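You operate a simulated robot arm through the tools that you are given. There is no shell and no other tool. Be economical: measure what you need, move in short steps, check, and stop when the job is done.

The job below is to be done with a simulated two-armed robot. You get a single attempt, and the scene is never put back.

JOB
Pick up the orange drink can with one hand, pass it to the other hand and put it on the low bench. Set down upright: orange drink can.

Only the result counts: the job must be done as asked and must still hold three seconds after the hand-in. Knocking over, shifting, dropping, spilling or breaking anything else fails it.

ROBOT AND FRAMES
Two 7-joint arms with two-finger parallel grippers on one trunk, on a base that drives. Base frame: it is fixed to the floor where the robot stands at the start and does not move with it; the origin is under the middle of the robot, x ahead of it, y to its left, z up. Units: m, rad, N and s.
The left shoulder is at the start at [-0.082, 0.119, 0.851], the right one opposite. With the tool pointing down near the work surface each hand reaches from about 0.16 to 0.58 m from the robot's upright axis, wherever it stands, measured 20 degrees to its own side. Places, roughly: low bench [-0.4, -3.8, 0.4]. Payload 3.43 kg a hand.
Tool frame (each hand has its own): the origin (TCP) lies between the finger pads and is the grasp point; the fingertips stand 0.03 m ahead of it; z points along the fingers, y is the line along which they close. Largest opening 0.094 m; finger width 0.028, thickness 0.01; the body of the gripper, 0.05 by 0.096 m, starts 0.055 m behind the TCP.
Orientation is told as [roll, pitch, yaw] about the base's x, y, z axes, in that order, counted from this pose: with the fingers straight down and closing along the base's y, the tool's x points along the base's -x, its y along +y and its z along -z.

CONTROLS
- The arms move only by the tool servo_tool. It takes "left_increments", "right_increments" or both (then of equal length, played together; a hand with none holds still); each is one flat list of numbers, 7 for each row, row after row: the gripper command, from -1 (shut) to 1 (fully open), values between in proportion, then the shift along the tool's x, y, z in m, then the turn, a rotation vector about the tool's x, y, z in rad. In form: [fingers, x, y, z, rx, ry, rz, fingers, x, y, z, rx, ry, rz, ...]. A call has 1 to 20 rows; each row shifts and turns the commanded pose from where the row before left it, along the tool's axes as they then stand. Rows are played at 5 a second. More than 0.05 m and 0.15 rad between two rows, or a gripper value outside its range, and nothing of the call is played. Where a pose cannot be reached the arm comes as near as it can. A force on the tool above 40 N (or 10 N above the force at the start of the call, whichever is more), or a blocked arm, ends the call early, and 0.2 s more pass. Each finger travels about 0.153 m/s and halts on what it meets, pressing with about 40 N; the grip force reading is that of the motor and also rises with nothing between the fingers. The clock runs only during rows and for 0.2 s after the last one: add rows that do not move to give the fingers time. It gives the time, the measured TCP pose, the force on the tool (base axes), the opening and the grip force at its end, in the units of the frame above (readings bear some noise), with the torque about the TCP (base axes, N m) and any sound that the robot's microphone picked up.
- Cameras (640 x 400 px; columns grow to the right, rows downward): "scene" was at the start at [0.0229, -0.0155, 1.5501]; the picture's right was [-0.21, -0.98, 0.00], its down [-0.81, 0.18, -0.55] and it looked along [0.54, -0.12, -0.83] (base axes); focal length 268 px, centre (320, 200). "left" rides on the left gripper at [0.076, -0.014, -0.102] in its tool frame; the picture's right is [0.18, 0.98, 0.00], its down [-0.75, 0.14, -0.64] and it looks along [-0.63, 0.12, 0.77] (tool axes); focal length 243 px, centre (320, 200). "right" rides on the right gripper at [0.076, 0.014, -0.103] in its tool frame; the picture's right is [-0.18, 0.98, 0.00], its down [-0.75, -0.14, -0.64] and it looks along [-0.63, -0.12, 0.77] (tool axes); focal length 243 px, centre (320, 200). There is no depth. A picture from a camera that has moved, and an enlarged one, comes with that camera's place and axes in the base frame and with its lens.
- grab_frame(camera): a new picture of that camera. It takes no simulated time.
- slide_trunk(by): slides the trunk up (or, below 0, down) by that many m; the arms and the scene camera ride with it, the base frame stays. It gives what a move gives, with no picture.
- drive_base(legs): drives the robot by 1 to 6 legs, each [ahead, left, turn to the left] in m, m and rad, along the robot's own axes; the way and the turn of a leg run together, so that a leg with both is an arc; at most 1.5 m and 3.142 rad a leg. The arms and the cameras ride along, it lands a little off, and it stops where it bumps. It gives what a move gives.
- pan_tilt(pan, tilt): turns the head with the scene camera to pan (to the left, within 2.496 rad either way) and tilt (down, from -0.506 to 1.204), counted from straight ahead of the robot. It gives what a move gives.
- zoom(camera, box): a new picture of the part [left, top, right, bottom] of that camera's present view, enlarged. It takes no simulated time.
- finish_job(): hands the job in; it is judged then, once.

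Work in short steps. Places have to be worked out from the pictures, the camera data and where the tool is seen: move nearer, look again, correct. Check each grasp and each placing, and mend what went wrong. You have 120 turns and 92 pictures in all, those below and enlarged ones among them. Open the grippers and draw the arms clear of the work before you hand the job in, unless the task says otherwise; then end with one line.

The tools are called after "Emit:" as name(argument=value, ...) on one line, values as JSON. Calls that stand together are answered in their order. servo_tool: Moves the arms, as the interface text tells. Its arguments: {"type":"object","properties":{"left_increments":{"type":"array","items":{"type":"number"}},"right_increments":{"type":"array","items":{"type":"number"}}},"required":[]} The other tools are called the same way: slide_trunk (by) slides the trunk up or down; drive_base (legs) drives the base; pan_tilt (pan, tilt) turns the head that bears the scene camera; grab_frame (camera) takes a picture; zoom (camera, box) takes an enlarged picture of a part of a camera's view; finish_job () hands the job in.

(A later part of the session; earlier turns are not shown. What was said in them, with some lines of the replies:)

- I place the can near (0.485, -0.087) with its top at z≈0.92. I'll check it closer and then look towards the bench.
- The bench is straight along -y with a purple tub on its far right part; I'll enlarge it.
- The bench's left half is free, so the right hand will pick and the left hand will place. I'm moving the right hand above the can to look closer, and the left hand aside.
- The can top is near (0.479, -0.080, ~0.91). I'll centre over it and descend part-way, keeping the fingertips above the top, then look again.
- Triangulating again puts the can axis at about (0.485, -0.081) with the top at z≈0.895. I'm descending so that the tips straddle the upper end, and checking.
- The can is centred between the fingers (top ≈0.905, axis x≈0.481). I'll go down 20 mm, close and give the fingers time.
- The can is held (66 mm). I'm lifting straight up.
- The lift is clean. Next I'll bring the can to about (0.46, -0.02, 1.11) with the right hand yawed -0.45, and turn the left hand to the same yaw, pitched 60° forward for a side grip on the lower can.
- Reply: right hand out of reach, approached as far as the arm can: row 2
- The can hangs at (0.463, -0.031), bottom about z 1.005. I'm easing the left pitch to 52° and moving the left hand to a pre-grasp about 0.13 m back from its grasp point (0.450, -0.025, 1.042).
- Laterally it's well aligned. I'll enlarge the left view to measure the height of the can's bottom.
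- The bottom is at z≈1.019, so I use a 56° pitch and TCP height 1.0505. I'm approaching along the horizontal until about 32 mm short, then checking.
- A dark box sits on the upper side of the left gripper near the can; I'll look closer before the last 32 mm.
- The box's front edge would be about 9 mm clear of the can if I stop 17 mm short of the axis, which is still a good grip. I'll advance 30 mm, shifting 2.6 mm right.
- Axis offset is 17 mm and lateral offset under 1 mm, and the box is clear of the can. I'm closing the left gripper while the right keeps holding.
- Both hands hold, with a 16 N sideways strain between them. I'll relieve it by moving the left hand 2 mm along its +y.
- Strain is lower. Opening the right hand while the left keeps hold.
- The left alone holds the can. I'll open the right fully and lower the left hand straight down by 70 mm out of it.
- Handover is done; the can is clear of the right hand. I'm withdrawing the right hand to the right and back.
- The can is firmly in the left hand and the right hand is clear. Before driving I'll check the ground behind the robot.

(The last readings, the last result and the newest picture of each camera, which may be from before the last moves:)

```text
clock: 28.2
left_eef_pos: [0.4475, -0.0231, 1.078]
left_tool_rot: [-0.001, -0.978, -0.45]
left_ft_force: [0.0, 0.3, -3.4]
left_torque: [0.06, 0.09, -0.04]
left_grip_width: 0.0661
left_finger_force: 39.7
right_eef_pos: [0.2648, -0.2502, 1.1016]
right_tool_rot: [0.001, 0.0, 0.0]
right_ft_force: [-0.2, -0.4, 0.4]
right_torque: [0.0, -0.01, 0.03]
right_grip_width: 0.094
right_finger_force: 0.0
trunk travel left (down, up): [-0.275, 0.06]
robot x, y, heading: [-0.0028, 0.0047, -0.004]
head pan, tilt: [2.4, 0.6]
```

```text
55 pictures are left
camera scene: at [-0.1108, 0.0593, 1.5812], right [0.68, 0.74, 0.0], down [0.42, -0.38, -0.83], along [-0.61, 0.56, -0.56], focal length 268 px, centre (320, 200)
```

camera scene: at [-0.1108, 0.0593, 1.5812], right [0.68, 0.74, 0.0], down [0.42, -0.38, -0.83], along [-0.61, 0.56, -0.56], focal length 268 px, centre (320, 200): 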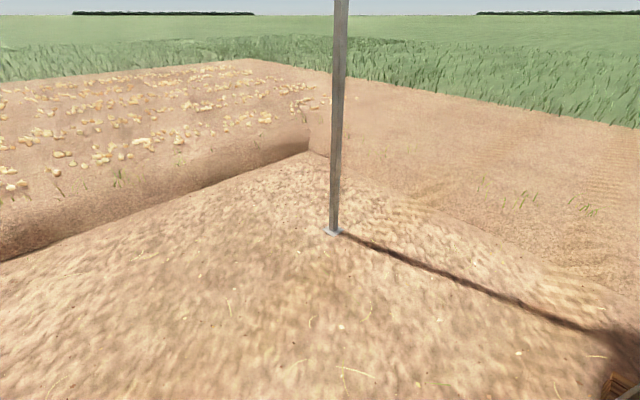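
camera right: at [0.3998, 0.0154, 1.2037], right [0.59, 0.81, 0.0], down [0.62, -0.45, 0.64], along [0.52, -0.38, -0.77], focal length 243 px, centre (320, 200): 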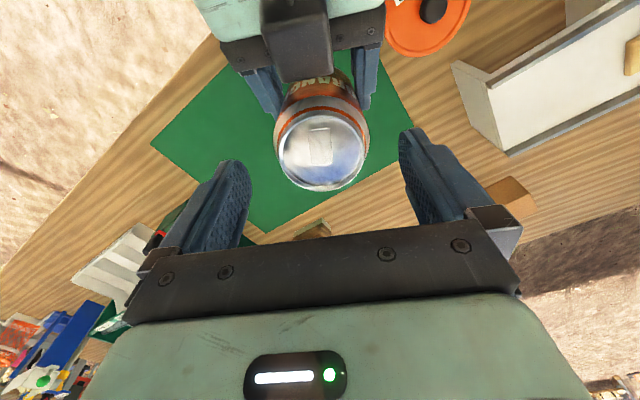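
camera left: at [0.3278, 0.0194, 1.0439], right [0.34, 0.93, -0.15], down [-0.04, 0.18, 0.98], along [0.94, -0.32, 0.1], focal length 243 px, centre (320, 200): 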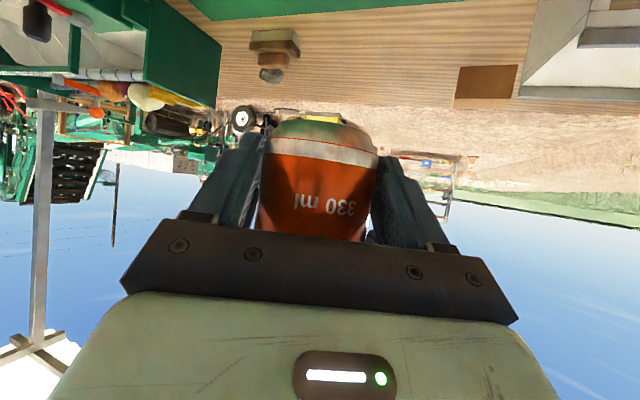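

It's clear behind. I'll back away 0.5 m, turn right 90° and drive towards the bench, stopping well short.

Emit:
drive_base(legs=[[-0.5, 0, 0], [0, 0, -1.571], [1.2, 0, 0], [1.0, 0.15, 0]])

Emit:
pan_tilt(pan=0.0, tilt=0.7)

Emit:
grab_frame(camera="scene")

```text
clock: 45.5
left_eef_pos: [-0.4051, -2.6503, 1.0776]
left_tool_rot: [0.0, -0.979, -2.03]
left_ft_force: [-0.2, 0.0, -2.9]
left_torque: [0.09, -0.04, 0.0]
left_grip_width: 0.0655
left_finger_force: 39.9
right_eef_pos: [-0.6305, -2.4641, 1.1019]
right_tool_rot: [0.001, 0.001, -1.582]
right_ft_force: [-0.6, -0.2, 0.0]
right_torque: [0.0, -0.03, 0.01]
right_grip_width: 0.0943
right_finger_force: 0.1
trunk travel left (down, up): [-0.275, 0.06]
robot x, y, heading: [-0.376, -2.2052, -1.581]
head pan, tilt: [2.4, 0.6]
```

```text
clock: 47.7
left_eef_pos: [-0.4038, -2.6495, 1.0779]
left_tool_rot: [0.0, -0.98, -2.029]
left_ft_force: [-0.2, -0.8, -3.7]
left_torque: [0.06, -0.04, -0.01]
left_grip_width: 0.0651
left_finger_force: 40.5
right_eef_pos: [-0.629, -2.4638, 1.1016]
right_tool_rot: [0.001, -0.002, -1.582]
right_ft_force: [0.5, -0.6, -1.7]
right_torque: [0.01, 0.02, -0.02]
right_grip_width: 0.094
right_finger_force: 0.1
trunk travel left (down, up): [-0.275, 0.06]
robot x, y, heading: [-0.377, -2.2022, -1.584]
head pan, tilt: [0.0, 0.7]
```

```text
54 pictures are left
camera scene: at [-0.3787, -2.2434, 1.5725], right [-1.0, 0.01, 0.0], down [0.01, 0.64, -0.76], along [-0.01, -0.76, -0.64], focal length 268 px, centre (320, 200)
```

scene: 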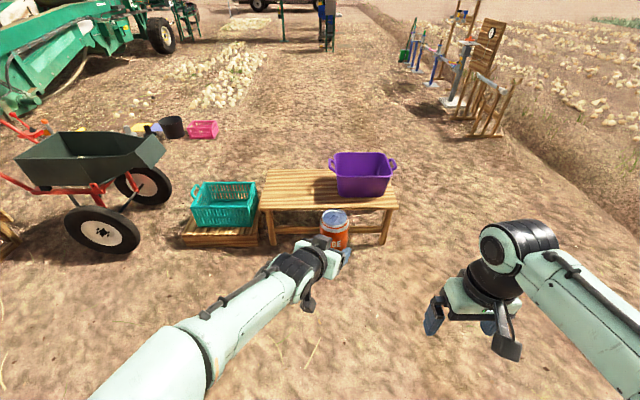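

The bench's near edge is at y≈-3.545, spanning x -0.01 to -0.90, with the tub beyond x≈-0.5. I'll slide the trunk down, then lower the arm while still short of the bench.

Emit:
slide_trunk(by=-0.27)

Emit:
servo_tool(left_increments=[-1, 0.0332, 0, 0.0223, 0, 0, 0, -1, 0.0332, 0, 0.0223, 0, 0, 0, -1, 0.0332, 0, 0.0223, 0, 0, 0, -1, 0.0332, 0, 0.0223, 0, 0, 0, -1, 0.0332, 0, 0.0223, 0, 0, 0, -1, 0, 0, 0, 0, 0, 0])

Emit:
grab_frame(camera="scene")

```text
clock: 50.5
left_eef_pos: [-0.4026, -2.6484, 0.8082]
left_tool_rot: [0.0, -0.98, -2.031]
left_ft_force: [-0.6, 1.1, -2.7]
left_torque: [0.11, -0.03, -0.01]
left_grip_width: 0.0653
left_finger_force: 40.2
right_eef_pos: [-0.6287, -2.4638, 0.8304]
right_tool_rot: [0.0, 0.001, -1.582]
right_ft_force: [-0.1, 0.2, -0.4]
right_torque: [0.0, 0.03, 0.02]
right_grip_width: 0.094
right_finger_force: 0.0
trunk travel left (down, up): [-0.005, 0.33]
robot x, y, heading: [-0.3745, -2.2033, -1.581]
head pan, tilt: [0.0, 0.7]
```

```text
clock: 51.9
left_eef_pos: [-0.4039, -2.6478, 0.6079]
left_tool_rot: [-0.002, -0.98, -2.03]
left_ft_force: [0.5, -0.2, -3.8]
left_torque: [0.06, -0.05, 0.0]
left_grip_width: 0.065
left_finger_force: 40.5
right_eef_pos: [-0.6282, -2.4639, 0.8316]
right_tool_rot: [-0.001, 0.0, -1.581]
right_ft_force: [0.1, 0.2, -0.2]
right_torque: [-0.01, 0.01, 0.0]
right_grip_width: 0.0941
right_finger_force: 0.0
trunk travel left (down, up): [-0.005, 0.33]
robot x, y, heading: [-0.3775, -2.2008, -1.586]
head pan, tilt: [0.0, 0.7]
```

```text
53 pictures are left
camera scene: at [-0.3792, -2.2924, 1.2986], right [-1.0, 0.01, 0.0], down [0.01, 0.64, -0.76], along [-0.01, -0.76, -0.64], focal length 268 px, centre (320, 200)
```

scene: 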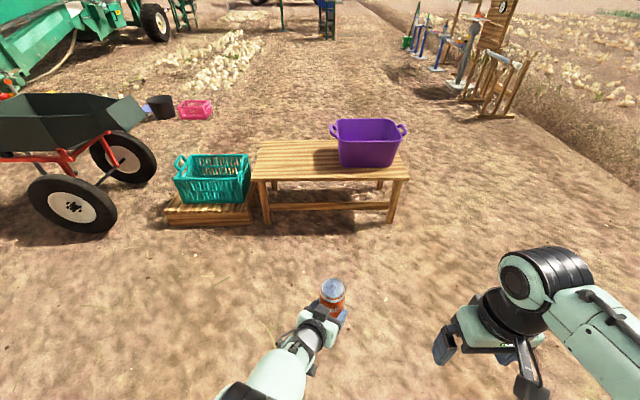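

Bench top is z≈0.41 and near edge y≈-3.53. The grip width has drifted down 1 mm, so I'll check the can in hand, then drive nearer.

Emit:
drive_base(legs=[[0.6, 0.09, 0.01]])

Emit:
grab_frame(camera="left")

Emit:
grab_frame(camera="scene")

```text
clock: 55.3
left_eef_pos: [-0.3196, -3.2469, 0.6089]
left_tool_rot: [0.001, -0.978, -2.027]
left_ft_force: [-0.1, 0.8, -3.6]
left_torque: [0.09, -0.01, -0.01]
left_grip_width: 0.0652
left_finger_force: 40.3
right_eef_pos: [-0.5445, -3.0645, 0.8307]
right_tool_rot: [0.0, -0.001, -1.579]
right_ft_force: [0.4, -0.6, -0.6]
right_torque: [-0.05, 0.02, -0.04]
right_grip_width: 0.0943
right_finger_force: 0.0
trunk travel left (down, up): [-0.005, 0.33]
robot x, y, heading: [-0.2909, -2.8036, -1.578]
head pan, tilt: [0.0, 0.7]
```

```text
52 pictures are left
camera left: at [-0.2747, -3.1262, 0.6024], right [0.93, -0.34, -0.15], down [0.18, 0.04, 0.98], along [-0.33, -0.94, 0.1], focal length 243 px, centre (320, 200)
```

left: 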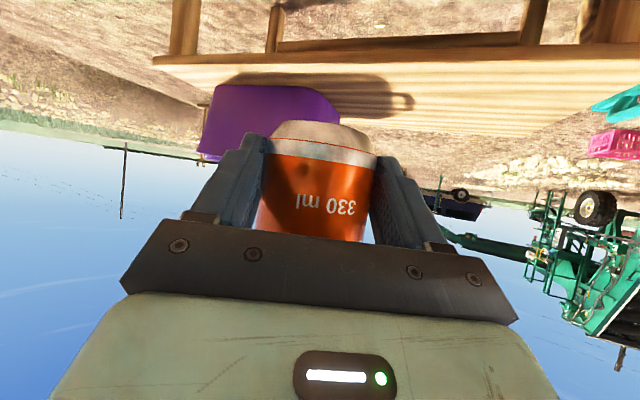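

```text
51 pictures are left
camera scene: at [-0.2954, -2.8921, 1.2986], right [-1.0, 0.01, 0.0], down [0.0, 0.64, -0.76], along [-0.01, -0.76, -0.64], focal length 268 px, centre (320, 200)
```

scene: 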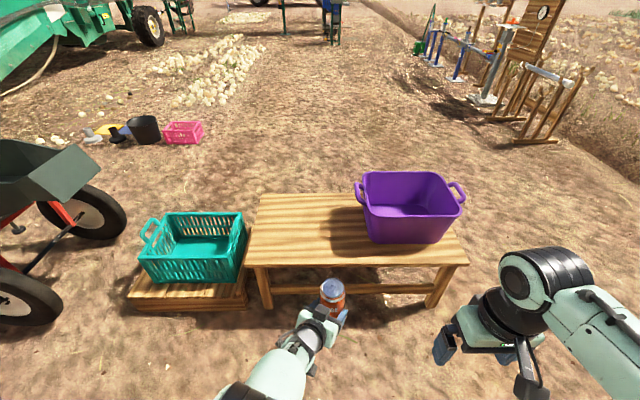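

The can sits unchanged in the grip. Near edge is y≈-3.546; I'm aiming for the can at about (-0.24, -3.63). Driving 0.27 m ahead, then shifting the arm left and forward above the bench.

Emit:
drive_base(legs=[[0.27, 0.0, 0.007]])

Emit:
grab_frame(camera="scene")

```text
clock: 57.2
left_eef_pos: [-0.3161, -3.5113, 0.6082]
left_tool_rot: [0.0, -0.978, -2.018]
left_ft_force: [0.1, 0.9, -3.5]
left_torque: [0.06, -0.03, -0.02]
left_grip_width: 0.0652
left_finger_force: 39.7
right_eef_pos: [-0.5431, -3.3315, 0.8308]
right_tool_rot: [0.0, -0.001, -1.571]
right_ft_force: [0.2, -0.8, -0.2]
right_torque: [0.02, -0.01, 0.02]
right_grip_width: 0.094
right_finger_force: 0.1
trunk travel left (down, up): [-0.005, 0.33]
robot x, y, heading: [-0.2962, -3.0692, -1.567]
head pan, tilt: [0.0, 0.7]
```

```text
50 pictures are left
camera scene: at [-0.2956, -3.1573, 1.2986], right [-1.0, 0.0, 0.0], down [0.0, 0.64, -0.76], along [0.0, -0.76, -0.64], focal length 268 px, centre (320, 200)
```

scene: 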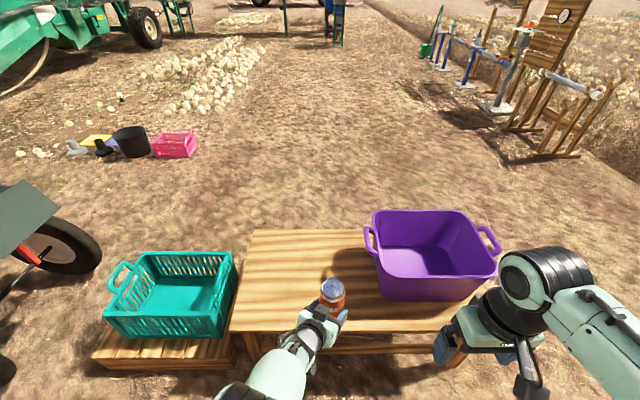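

Edge confirmed at y≈-3.55. Shifting the arm so that the can is over (-0.24, -3.635), then lowering to leave about 4–5 cm of clearance.

Emit:
servo_tool(left_increments=[-1, -0.0086, 0.0305, 0.01275, 0, 0, 0, -1, -0.0086, 0.0305, 0.01275, 0, 0, 0, -1, -0.0086, 0.0305, 0.01275, 0, 0, 0, -1, -0.0086, 0.0305, 0.01275, 0, 0, 0, -1, 0.0332, 0, 0.0223, 0, 0, 0, -1, 0.0332, 0, 0.0223, 0, 0, 0, -1, 0.0332, 0, 0.0223, 0, 0, 0, -1, 0, 0, 0, 0, 0, 0])

Emit:
grab_frame(camera="left")

Emit:
zoom(camera="scene", box=[200, 200, 440, 350])

```text
clock: 59.0
left_eef_pos: [-0.2427, -3.61, 0.4995]
left_tool_rot: [-0.002, -0.979, -2.02]
left_ft_force: [0.3, 0.6, -3.3]
left_torque: [0.07, -0.01, -0.02]
left_grip_width: 0.0652
left_finger_force: 39.4
left hand out of reach, approached as far as the arm can: row 7
right_eef_pos: [-0.5434, -3.3305, 0.83]
right_tool_rot: [-0.001, 0.001, -1.57]
right_ft_force: [-0.8, 0.1, -0.4]
right_torque: [-0.01, 0.01, 0.02]
right_grip_width: 0.094
right_finger_force: 0.1
trunk travel left (down, up): [-0.005, 0.33]
robot x, y, heading: [-0.2921, -3.0666, -1.566]
head pan, tilt: [0.0, 0.7]
```

```text
49 pictures are left
camera left: at [-0.1986, -3.4889, 0.4926], right [0.93, -0.33, -0.15], down [0.18, 0.04, 0.98], along [-0.32, -0.94, 0.1], focal length 243 px, centre (320, 200)
```

left: 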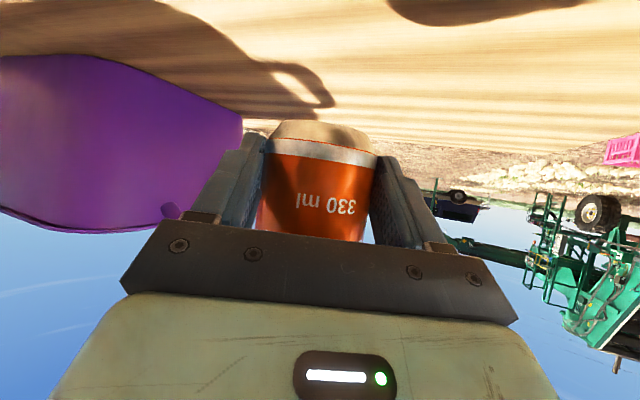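

```text
2.67 times, centred on (320, 275) of scene
camera zoom: at [-0.2956, -3.157, 1.2986], right [-1.0, 0.0, 0.0], down [0.0, 0.64, -0.76], along [0.0, -0.76, -0.64], focal length 716 px, centre (320, 0)
```

zoom: 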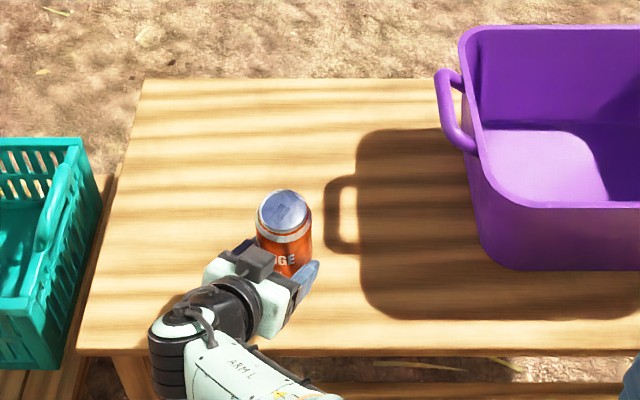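

The left arm is at its reach limit, so I'll drive 0.09 m nearer (the bench edge stays ~0.39 m from the robot axis) with the can 5 cm above the bench, then pull the arm back.

Emit:
drive_base(legs=[[0.09, 0.0, 0.0]])

Emit:
servo_tool(left_increments=[-1, 0.0139, 0, -0.0207, 0, 0, 0, -1, 0.0139, 0, -0.0207, 0, 0, 0, -1, 0.0139, 0, -0.0207, 0, 0, 0, -1, 0, 0, 0, 0, 0, 0])

Emit:
zoom(camera="scene", box=[200, 200, 440, 350])

```text
clock: 60.1
left_eef_pos: [-0.2417, -3.7007, 0.4982]
left_tool_rot: [0.0, -0.977, -2.021]
left_ft_force: [0.4, 0.0, -3.6]
left_torque: [0.07, -0.03, 0.01]
left_grip_width: 0.0653
left_finger_force: 40.3
right_eef_pos: [-0.5442, -3.4214, 0.8317]
right_tool_rot: [0.0, -0.001, -1.572]
right_ft_force: [0.3, -0.3, 0.2]
right_torque: [0.0, 0.03, 0.01]
right_grip_width: 0.0943
right_finger_force: 0.0
trunk travel left (down, up): [-0.005, 0.33]
robot x, y, heading: [-0.2914, -3.1581, -1.568]
head pan, tilt: [0.0, 0.7]
```

```text
clock: 61.1
left_eef_pos: [-0.2096, -3.6334, 0.4999]
left_tool_rot: [0.0, -0.978, -2.02]
left_ft_force: [0.5, 0.6, -3.8]
left_torque: [0.05, -0.04, 0.02]
left_grip_width: 0.065
left_finger_force: 39.8
right_eef_pos: [-0.5435, -3.4213, 0.8311]
right_tool_rot: [0.0, 0.0, -1.572]
right_ft_force: [0.0, 0.2, -0.4]
right_torque: [-0.01, 0.02, -0.02]
right_grip_width: 0.0941
right_finger_force: 0.1
trunk travel left (down, up): [-0.005, 0.33]
robot x, y, heading: [-0.291, -3.1534, -1.569]
head pan, tilt: [0.0, 0.7]
```

```text
2.67 times, centred on (320, 275) of scene
camera zoom: at [-0.2956, -3.2471, 1.2986], right [-1.0, 0.0, 0.0], down [0.0, 0.64, -0.76], along [0.0, -0.76, -0.64], focal length 716 px, centre (320, 0)
```

zoom: 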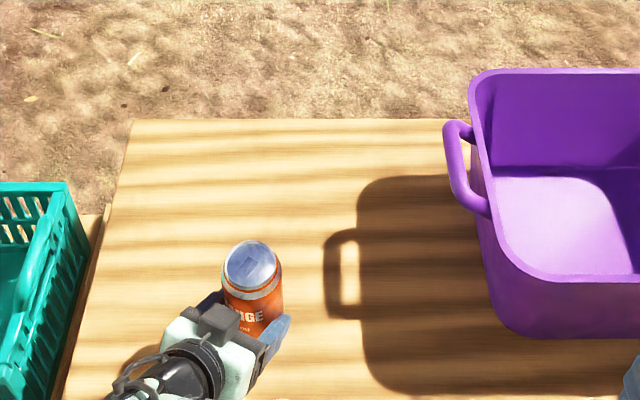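

The can is over (-0.217, -3.648). Lowering 35 mm, then inching down while watching the force.

Emit:
servo_tool(left_increments=[-1, 0.0145, 0, 0.00975, 0, 0, 0, -1, 0.0145, 0, 0.00975, 0, 0, 0, -1, 0, 0, 0, 0, 0, 0])

Emit:
grab_frame(camera="left")

```text
clock: 61.9
left_eef_pos: [-0.2103, -3.6329, 0.4642]
left_tool_rot: [0.003, -0.978, -2.021]
left_ft_force: [-0.2, -0.3, -3.2]
left_torque: [0.03, -0.01, 0.01]
left_grip_width: 0.065
left_finger_force: 40.0
right_eef_pos: [-0.5446, -3.4199, 0.8306]
right_tool_rot: [0.001, 0.001, -1.571]
right_ft_force: [-1.1, -1.0, 0.5]
right_torque: [-0.02, -0.02, 0.01]
right_grip_width: 0.0939
right_finger_force: 0.0
trunk travel left (down, up): [-0.005, 0.33]
robot x, y, heading: [-0.2942, -3.1563, -1.569]
head pan, tilt: [0.0, 0.7]
```

```text
46 pictures are left
camera left: at [-0.1674, -3.5117, 0.4584], right [0.93, -0.33, -0.15], down [0.17, 0.04, 0.98], along [-0.32, -0.94, 0.1], focal length 243 px, centre (320, 200)
```

left: 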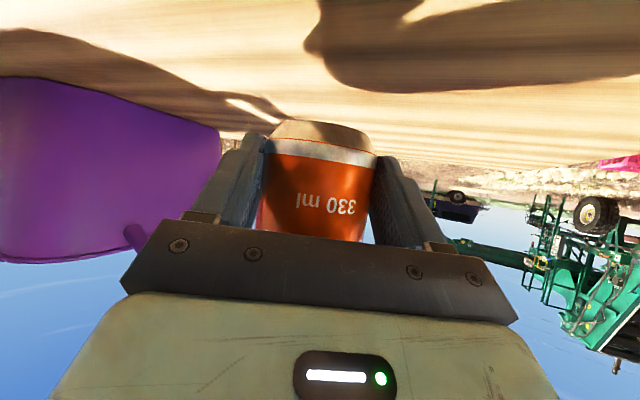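

No contact yet; going down another 12 mm in small rows.

Emit:
servo_tool(left_increments=[-1, 0.0033, 0, 0.0022, 0, 0, 0, -1, 0.0033, 0, 0.0022, 0, 0, 0, -1, 0.0033, 0, 0.0022, 0, 0, 0, -1, 0, 0, 0, 0, 0, 0])

Emit:
servo_tool(left_increments=[-1, 0.0025, 0, 0.0017, 0, 0, 0, -1, 0, 0, 0, 0, 0, 0])

Emit:
servo_tool(left_increments=[-1, 0.0025, 0, 0.0017, 0, 0, 0, -1, 0, 0, 0, 0, 0, 0])

```text
clock: 62.9
left_eef_pos: [-0.2154, -3.6293, 0.4576]
left_tool_rot: [0.003, -0.978, -2.021]
left_ft_force: [0.7, -0.2, -4.0]
left_torque: [0.07, -0.06, 0.03]
left_grip_width: 0.065
left_finger_force: 39.7
left hand out of reach, approached as far as the arm can: row 2
right_eef_pos: [-0.5449, -3.4215, 0.8314]
right_tool_rot: [-0.001, 0.001, -1.571]
right_ft_force: [-0.7, 0.3, -0.8]
right_torque: [0.01, -0.02, -0.01]
right_grip_width: 0.0937
right_finger_force: 0.0
trunk travel left (down, up): [-0.005, 0.33]
robot x, y, heading: [-0.2929, -3.1571, -1.569]
head pan, tilt: [0.0, 0.7]
```

```text
clock: 63.5
left_eef_pos: [-0.2163, -3.6282, 0.4562]
left_tool_rot: [0.003, -0.977, -2.021]
left_ft_force: [0.0, 0.4, -4.0]
left_torque: [0.07, -0.05, 0.01]
left_grip_width: 0.0652
left_finger_force: 40.3
left hand out of reach, approached as far as the arm can: row 1
right_eef_pos: [-0.5444, -3.4215, 0.8315]
right_tool_rot: [0.001, -0.001, -1.57]
right_ft_force: [-0.3, -0.2, -0.1]
right_torque: [0.01, 0.01, 0.01]
right_grip_width: 0.094
right_finger_force: 0.1
trunk travel left (down, up): [-0.005, 0.33]
robot x, y, heading: [-0.2925, -3.1546, -1.573]
head pan, tilt: [0.0, 0.7]
```

```text
clock: 64.1
left_eef_pos: [-0.2178, -3.6283, 0.4543]
left_tool_rot: [0.001, -0.979, -2.021]
left_ft_force: [-0.1, 0.2, -3.1]
left_torque: [0.03, -0.03, -0.01]
left_grip_width: 0.0651
left_finger_force: 39.3
right_eef_pos: [-0.5434, -3.4205, 0.8311]
right_tool_rot: [0.0, 0.0, -1.57]
right_ft_force: [-0.1, 0.2, -0.1]
right_torque: [-0.03, -0.01, 0.03]
right_grip_width: 0.0939
right_finger_force: 0.1
trunk travel left (down, up): [-0.005, 0.33]
robot x, y, heading: [-0.2939, -3.1579, -1.572]
head pan, tilt: [0.0, 0.7]
```

The arm stops at a reach limit about 13 mm above contact. I'll raise slightly, turn the hand 0.3 rad towards the robot's straight-ahead direction to free the wrist, and pull in 20 mm.

Emit:
servo_tool(left_increments=[-1, -0.0125, 0, -0.0084, 0, 0, 0, -1, 0, 0, 0, -0.1245, 0, -0.0836, -1, 0, 0, 0, -0.1245, 0, -0.0836, -1, 0.0111, 0, -0.0166, 0, 0, 0, -1, 0, 0, 0, 0, 0, 0])

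Emit:
servo_tool(left_increments=[-1, 0.0083, 0, 0.0056, 0, 0, 0, -1, 0.0083, 0, 0.0056, 0, 0, 0, -1, 0, 0, 0, 0, 0, 0])

```text
clock: 65.3
left_eef_pos: [-0.2145, -3.6094, 0.4665]
left_tool_rot: [0.002, -0.981, -1.72]
left_ft_force: [0.2, -0.4, -4.0]
left_torque: [0.11, 0.04, 0.0]
left_grip_width: 0.065
left_finger_force: 40.1
right_eef_pos: [-0.5432, -3.4215, 0.831]
right_tool_rot: [0.0, 0.001, -1.572]
right_ft_force: [0.8, -0.1, -0.5]
right_torque: [0.0, 0.01, 0.01]
right_grip_width: 0.0939
right_finger_force: 0.0
trunk travel left (down, up): [-0.005, 0.33]
robot x, y, heading: [-0.2933, -3.1582, -1.57]
head pan, tilt: [0.0, 0.7]
```

```text
clock: 66.1
left_eef_pos: [-0.214, -3.6087, 0.4475]
left_tool_rot: [0.002, -0.978, -1.723]
left_ft_force: [0.1, -0.4, -3.9]
left_torque: [0.09, 0.0, 0.0]
left_grip_width: 0.0649
left_finger_force: 39.5
right_eef_pos: [-0.5428, -3.4207, 0.8316]
right_tool_rot: [-0.001, 0.001, -1.572]
right_ft_force: [0.2, 0.5, -0.4]
right_torque: [0.02, 0.02, 0.02]
right_grip_width: 0.0941
right_finger_force: 0.2
trunk travel left (down, up): [-0.005, 0.33]
robot x, y, heading: [-0.2929, -3.1567, -1.572]
head pan, tilt: [0.0, 0.7]
```

That works; the can is 7.5 cm in from the edge. Inching down to contact.

Emit:
servo_tool(left_increments=[-1, 0.0025, 0, 0.0017, 0, 0, 0, -1, 0, 0, 0, 0, 0, 0])

Emit:
servo_tool(left_increments=[-1, 0.0017, 0, 0.0011, 0, 0, 0, -1, 0, 0, 0, 0, 0, 0])

Emit:
grab_frame(camera="left")

```text
clock: 66.7
left_eef_pos: [-0.2142, -3.61, 0.4432]
left_tool_rot: [0.003, -0.978, -1.722]
left_ft_force: [-0.6, -0.7, -3.4]
left_torque: [0.07, 0.0, 0.01]
left_grip_width: 0.0652
left_finger_force: 40.2
right_eef_pos: [-0.5437, -3.4209, 0.8315]
right_tool_rot: [0.001, -0.001, -1.57]
right_ft_force: [0.6, 0.5, 0.0]
right_torque: [0.0, 0.01, 0.04]
right_grip_width: 0.0942
right_finger_force: 0.0
trunk travel left (down, up): [-0.005, 0.33]
robot x, y, heading: [-0.2903, -3.1556, -1.567]
head pan, tilt: [0.0, 0.7]
```

```text
clock: 67.3
left_eef_pos: [-0.2122, -3.6099, 0.4424]
left_tool_rot: [0.001, -0.98, -1.72]
left_ft_force: [-0.5, 0.4, -2.9]
left_torque: [0.05, 0.0, -0.01]
left_grip_width: 0.0653
left_finger_force: 39.7
right_eef_pos: [-0.5433, -3.4217, 0.8324]
right_tool_rot: [-0.001, 0.0, -1.572]
right_ft_force: [0.3, 0.1, -0.4]
right_torque: [-0.01, -0.01, -0.01]
right_grip_width: 0.0942
right_finger_force: 0.0
trunk travel left (down, up): [-0.005, 0.33]
robot x, y, heading: [-0.2928, -3.1564, -1.573]
head pan, tilt: [0.0, 0.7]
```

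```text
45 pictures are left
camera left: at [-0.2067, -3.4808, 0.4362], right [0.99, -0.04, -0.15], down [0.16, 0.09, 0.98], along [-0.03, -0.99, 0.1], focal length 243 px, centre (320, 200)
```

left: 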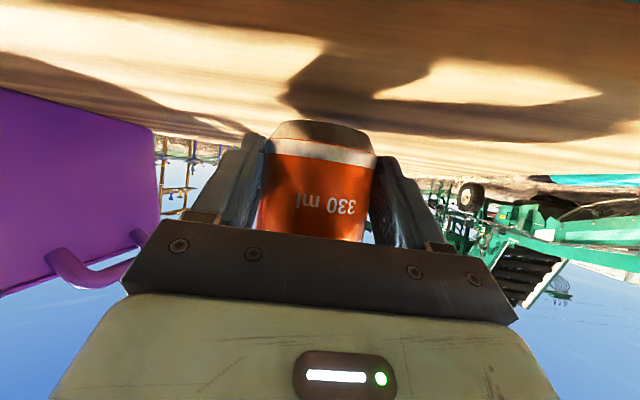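

No contact yet at TCP z 0.442. Continuing in 2 mm steps.

Emit:
servo_tool(left_increments=[-1, 0.0017, 0, 0.0011, 0, 0, 0, -1, 0.0017, 0, 0.0011, 0, 0, 0, -1, 0, 0, 0, 0, 0, 0])

Emit:
servo_tool(left_increments=[-1, 0.0017, 0, 0.0011, 0, 0, 0, -1, 0, 0, 0, 0, 0, 0])

Emit:
servo_tool(left_increments=[-1, 0.0017, 0, 0.0011, 0, 0, 0, -1, 0, 0, 0, 0, 0, 0])

```text
clock: 68.1
left_eef_pos: [-0.2132, -3.6091, 0.4397]
left_tool_rot: [0.001, -0.977, -1.722]
left_ft_force: [0.0, -0.8, -4.0]
left_torque: [0.08, 0.0, 0.0]
left_grip_width: 0.065
left_finger_force: 39.8
right_eef_pos: [-0.5429, -3.4213, 0.8306]
right_tool_rot: [-0.001, 0.001, -1.572]
right_ft_force: [0.6, 0.1, 0.8]
right_torque: [-0.02, 0.02, 0.0]
right_grip_width: 0.0939
right_finger_force: 0.0
trunk travel left (down, up): [-0.005, 0.33]
robot x, y, heading: [-0.293, -3.1542, -1.571]
head pan, tilt: [0.0, 0.7]
```

```text
clock: 68.7
left_eef_pos: [-0.2134, -3.6077, 0.437]
left_tool_rot: [0.002, -0.976, -1.722]
left_ft_force: [0.1, 0.0, -2.7]
left_torque: [0.04, 0.02, -0.01]
left_grip_width: 0.0651
left_finger_force: 40.1
right_eef_pos: [-0.5434, -3.4203, 0.831]
right_tool_rot: [-0.001, -0.001, -1.57]
right_ft_force: [-0.2, -0.5, -0.4]
right_torque: [-0.03, -0.01, 0.07]
right_grip_width: 0.094
right_finger_force: 0.1
trunk travel left (down, up): [-0.005, 0.33]
robot x, y, heading: [-0.2913, -3.1585, -1.571]
head pan, tilt: [0.0, 0.7]
```

```text
clock: 69.3
left_eef_pos: [-0.2141, -3.6092, 0.4349]
left_tool_rot: [0.002, -0.977, -1.723]
left_ft_force: [-0.2, 0.2, -3.6]
left_torque: [0.09, -0.02, -0.03]
left_grip_width: 0.065
left_finger_force: 40.1
right_eef_pos: [-0.5443, -3.4214, 0.8299]
right_tool_rot: [0.0, 0.0, -1.572]
right_ft_force: [0.1, -1.0, 0.6]
right_torque: [-0.02, 0.02, -0.02]
right_grip_width: 0.0941
right_finger_force: 0.0
trunk travel left (down, up): [-0.005, 0.33]
robot x, y, heading: [-0.2925, -3.1584, -1.573]
head pan, tilt: [0.0, 0.7]
```

Still free at 0.435; I'll view the gap beneath the can before going on.

Emit:
zoom(camera="left", box=[220, 70, 420, 195])

Emit:
zoom(camera="scene", box=[200, 250, 400, 375])

```text
3.20 times, centred on (320, 132) of left
camera zoom: at [-0.2073, -3.4796, 0.4289], right [0.99, -0.05, -0.15], down [0.16, 0.09, 0.98], along [-0.03, -0.99, 0.1], focal length 776 px, centre (320, 416)
```

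zoom: 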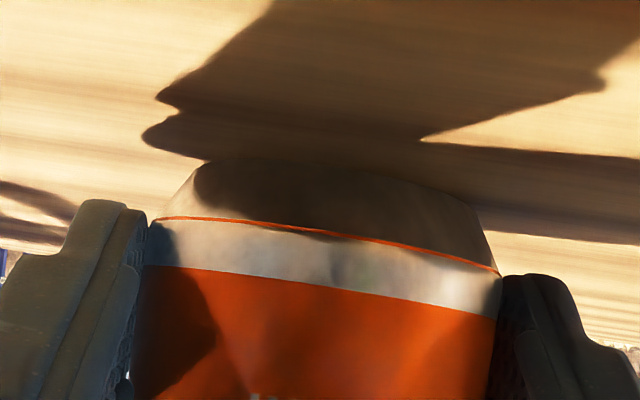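

```text
3.20 times, centred on (300, 312) of scene
camera zoom: at [-0.2956, -3.2471, 1.2986], right [-1.0, 0.0, 0.0], down [0.0, 0.64, -0.76], along [0.0, -0.76, -0.64], focal length 859 px, centre (384, -160)
```

zoom: 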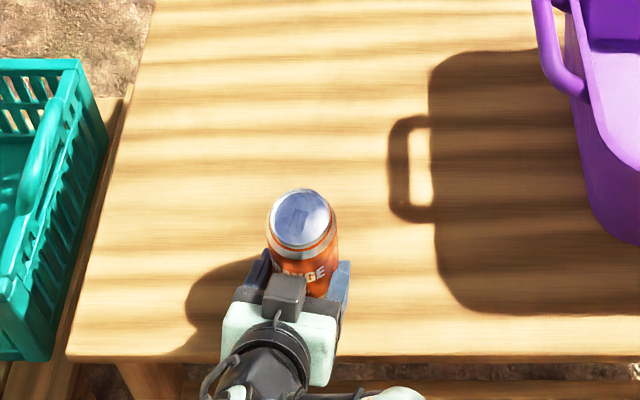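

The can looks level. The gap is small but still there; continuing down in 2 mm steps.

Emit:
servo_tool(left_increments=[-1, 0.0017, 0, 0.0011, 0, 0, 0, -1, 0, 0, 0, 0, 0, 0])

Emit:
servo_tool(left_increments=[-1, 0.0017, 0, 0.0011, 0, 0, 0, -1, 0, 0, 0, 0, 0, 0])

Emit:
servo_tool(left_increments=[-1, 0.0017, 0, 0.0011, 0, 0, 0, -1, 0, 0, 0, 0, 0, 0])

```text
clock: 69.9
left_eef_pos: [-0.2133, -3.6083, 0.433]
left_tool_rot: [0.002, -0.978, -1.721]
left_ft_force: [-0.4, 1.3, -0.9]
left_torque: [-0.01, -0.02, -0.01]
left_grip_width: 0.065
left_finger_force: 40.2
right_eef_pos: [-0.5439, -3.4214, 0.832]
right_tool_rot: [-0.001, 0.0, -1.57]
right_ft_force: [1.0, 0.1, 1.0]
right_torque: [0.01, 0.0, 0.01]
right_grip_width: 0.0939
right_finger_force: 0.0
trunk travel left (down, up): [-0.005, 0.33]
robot x, y, heading: [-0.2943, -3.156, -1.57]
head pan, tilt: [0.0, 0.7]
```

```text
clock: 70.5
left_eef_pos: [-0.2131, -3.609, 0.4327]
left_tool_rot: [0.0, -0.984, -1.72]
left_ft_force: [0.3, 5.5, 16.5]
left_torque: [-0.63, -0.12, 0.01]
left_grip_width: 0.0649
left_finger_force: 39.9
right_eef_pos: [-0.5449, -3.4197, 0.8299]
right_tool_rot: [0.0, -0.002, -1.57]
right_ft_force: [0.6, 0.4, -0.2]
right_torque: [0.0, 0.01, 0.01]
right_grip_width: 0.0938
right_finger_force: 0.0
trunk travel left (down, up): [-0.005, 0.33]
robot x, y, heading: [-0.2951, -3.153, -1.573]
head pan, tilt: [0.0, 0.7]
```

```text
clock: 71.1
left_eef_pos: [-0.2134, -3.6088, 0.4327]
left_tool_rot: [0.0, -0.986, -1.72]
left_ft_force: [1.9, 11.7, 38.1]
left_torque: [-0.8, -0.07, 0.28]
left_grip_width: 0.065
left_finger_force: 40.4
right_eef_pos: [-0.5438, -3.4199, 0.8316]
right_tool_rot: [0.0, -0.003, -1.571]
right_ft_force: [0.5, -1.0, 0.1]
right_torque: [-0.01, 0.01, 0.0]
right_grip_width: 0.0938
right_finger_force: 0.0
trunk travel left (down, up): [-0.005, 0.33]
robot x, y, heading: [-0.2963, -3.157, -1.568]
head pan, tilt: [0.0, 0.7]
```

Contact: the can stands on the bench. I'm unloading the press by about 3.5 mm of command and checking the force.

Emit:
servo_tool(left_increments=[-1, -0.0027, 0, -0.0018, 0, 0, 0, -1, 0, 0, 0, 0, 0, 0])

```text
clock: 71.7
left_eef_pos: [-0.2134, -3.6092, 0.4334]
left_tool_rot: [0.003, -0.982, -1.722]
left_ft_force: [2.1, -7.3, 15.3]
left_torque: [-1.05, 0.06, 0.13]
left_grip_width: 0.065
left_finger_force: 40.8
right_eef_pos: [-0.5438, -3.4199, 0.8315]
right_tool_rot: [0.0, -0.002, -1.571]
right_ft_force: [0.3, 0.0, -0.3]
right_torque: [-0.02, 0.02, 0.0]
right_grip_width: 0.0937
right_finger_force: 0.0
trunk travel left (down, up): [-0.005, 0.33]
robot x, y, heading: [-0.2902, -3.1552, -1.568]
head pan, tilt: [0.0, 0.7]
```

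Still 15 N; another 1 mm up, then open gently in stages.

Emit:
servo_tool(left_increments=[-1, -0.001, 0, -0.0006, 0, 0, 0, -1, 0, 0, 0, 0, 0, 0])

Emit:
servo_tool(left_increments=[0.45, 0, 0, 0, 0, 0, 0, 0.6, 0, 0, 0, 0, 0, 0, 0.8, 0, 0, 0, 0, 0, 0, 1, 0, 0, 0, 0, 0, 0, 1, 0, 0, 0, 0, 0, 0])

Emit:
grab_frame(camera="left")

Emit:
zoom(camera="scene", box=[200, 250, 400, 375])

```text
clock: 72.3
left_eef_pos: [-0.2129, -3.6082, 0.4333]
left_tool_rot: [0.001, -0.977, -1.722]
left_ft_force: [0.3, -5.1, 8.8]
left_torque: [-0.69, 0.04, 0.07]
left_grip_width: 0.065
left_finger_force: 40.1
right_eef_pos: [-0.5439, -3.4203, 0.8307]
right_tool_rot: [-0.001, 0.0, -1.571]
right_ft_force: [-0.5, 1.5, 0.2]
right_torque: [0.02, -0.04, -0.02]
right_grip_width: 0.0938
right_finger_force: 0.1
trunk travel left (down, up): [-0.005, 0.33]
robot x, y, heading: [-0.2954, -3.1585, -1.57]
head pan, tilt: [0.0, 0.7]
```

```text
clock: 73.5
left_eef_pos: [-0.2131, -3.6086, 0.4335]
left_tool_rot: [0.004, -0.98, -1.72]
left_ft_force: [0.1, -0.6, 0.7]
left_torque: [0.01, 0.0, 0.01]
left_grip_width: 0.094
left_finger_force: 0.1
right_eef_pos: [-0.5435, -3.4213, 0.8311]
right_tool_rot: [0.0, -0.001, -1.571]
right_ft_force: [-0.1, 1.1, -0.2]
right_torque: [0.01, 0.01, 0.0]
right_grip_width: 0.094
right_finger_force: 0.1
trunk travel left (down, up): [-0.005, 0.33]
robot x, y, heading: [-0.2936, -3.153, -1.573]
head pan, tilt: [0.0, 0.7]
```

```text
42 pictures are left
camera left: at [-0.2075, -3.4798, 0.4271], right [0.99, -0.04, -0.15], down [0.16, 0.09, 0.98], along [-0.03, -0.99, 0.1], focal length 243 px, centre (320, 200)
```

left: 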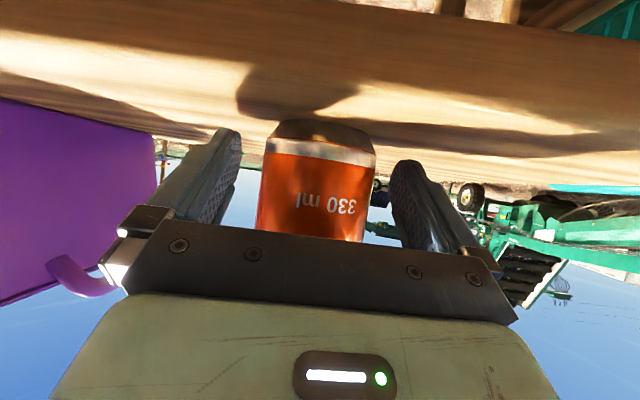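

```text
3.20 times, centred on (300, 312) of scene
camera zoom: at [-0.2957, -3.2468, 1.2986], right [-1.0, 0.0, 0.0], down [0.0, 0.64, -0.76], along [0.0, -0.76, -0.64], focal length 859 px, centre (384, -160)
```

zoom: 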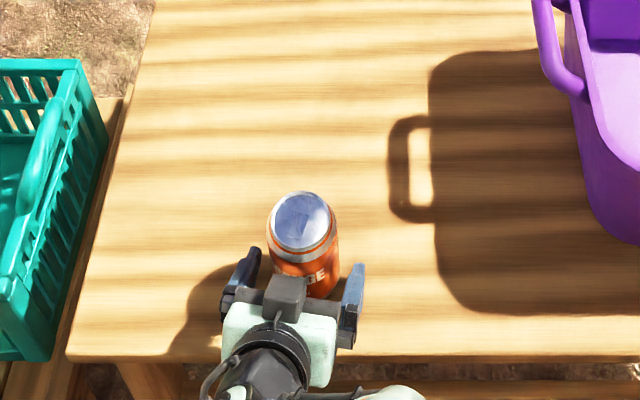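

The can stands on its own with clearance on both sides. Backing the left hand straight out horizontally.

Emit:
servo_tool(left_increments=[1, 0.0111, 0, -0.0166, 0, 0, 0, 1, 0.0111, 0, -0.0166, 0, 0, 0, 1, 0.0167, 0, -0.0249, 0, 0, 0, 1, 0.0167, 0, -0.0249, 0, 0, 0, 1, 0.0167, 0, -0.0249, 0, 0, 0, 1, 0, 0, 0, 0, 0, 0])

Emit:
grab_frame(camera="left")

Emit:
grab_frame(camera="scene")

```text
clock: 74.9
left_eef_pos: [-0.196, -3.481, 0.4346]
left_tool_rot: [0.002, -0.98, -1.723]
left_ft_force: [-0.7, -0.1, -0.4]
left_torque: [0.04, 0.03, 0.0]
left_grip_width: 0.0941
left_finger_force: 0.1
right_eef_pos: [-0.5436, -3.4212, 0.8317]
right_tool_rot: [0.001, 0.001, -1.571]
right_ft_force: [0.7, 0.4, -0.3]
right_torque: [-0.03, 0.03, 0.0]
right_grip_width: 0.0942
right_finger_force: 0.2
trunk travel left (down, up): [-0.005, 0.33]
robot x, y, heading: [-0.2929, -3.1568, -1.567]
head pan, tilt: [0.0, 0.7]
```

```text
40 pictures are left
camera left: at [-0.1891, -3.3521, 0.4277], right [0.99, -0.05, -0.15], down [0.16, 0.09, 0.98], along [-0.03, -0.99, 0.1], focal length 243 px, centre (320, 200)
```

left: 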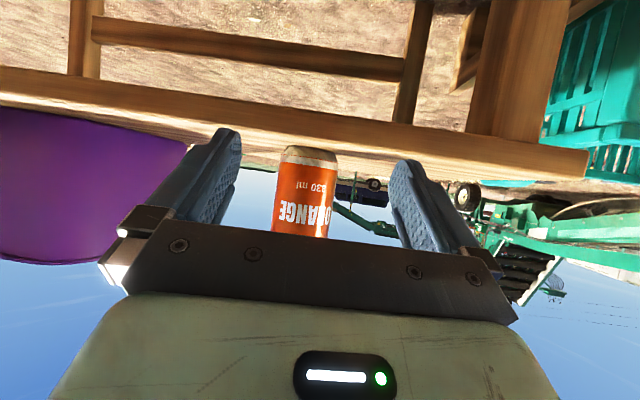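

```text
39 pictures are left
camera scene: at [-0.2957, -3.2468, 1.2986], right [-1.0, 0.0, 0.0], down [0.0, 0.64, -0.76], along [0.0, -0.76, -0.64], focal length 268 px, centre (320, 200)
```

scene: 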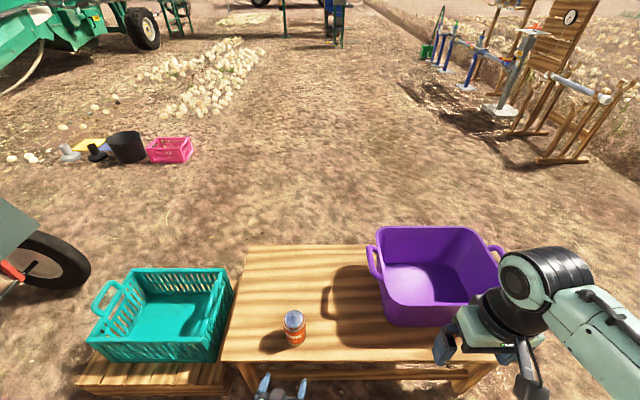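

The can stands upright on the bench, and the left hand is out past the bench edge. I'll back the base away 0.25 m so that both arms are clear and take a last look.

Emit:
drive_base(legs=[[-0.25, 0, 0]])

Emit:
zoom(camera="scene", box=[180, 180, 500, 380])

```text
clock: 76.7
left_eef_pos: [-0.1948, -3.2299, 0.4344]
left_tool_rot: [0.003, -0.979, -1.719]
left_ft_force: [0.5, 0.3, 0.0]
left_torque: [0.04, 0.02, -0.01]
left_grip_width: 0.0937
left_finger_force: 0.0
right_eef_pos: [-0.5431, -3.1692, 0.8306]
right_tool_rot: [0.001, 0.001, -1.571]
right_ft_force: [0.5, 0.5, -0.4]
right_torque: [0.0, 0.01, -0.02]
right_grip_width: 0.094
right_finger_force: 0.0
trunk travel left (down, up): [-0.005, 0.33]
robot x, y, heading: [-0.2943, -2.9035, -1.569]
head pan, tilt: [0.0, 0.7]
```

```text
2.00 times, centred on (340, 280) of scene
camera zoom: at [-0.2956, -2.9952, 1.2987], right [-1.0, 0.0, 0.0], down [0.0, 0.64, -0.77], along [0.0, -0.77, -0.64], focal length 537 px, centre (280, 40)
```

zoom: 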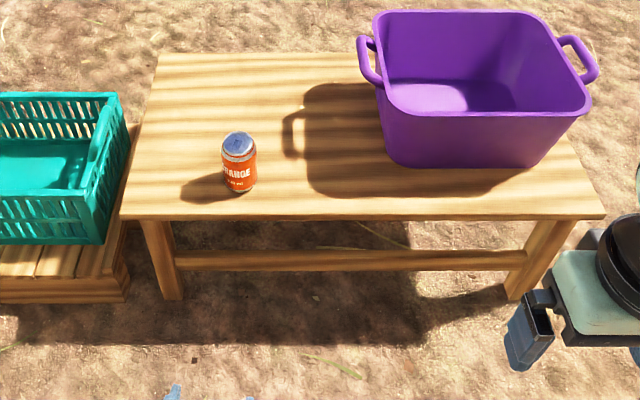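

The can stands upright on the bench, both grippers are open and clear, and nothing else has been disturbed. Handing in.

Emit:
finish_job()

```text
The job is handed in.
```

The orange drink can was picked up with the right hand, passed to the left hand in the air, and set upright on the low bench; both grippers are open and clear.
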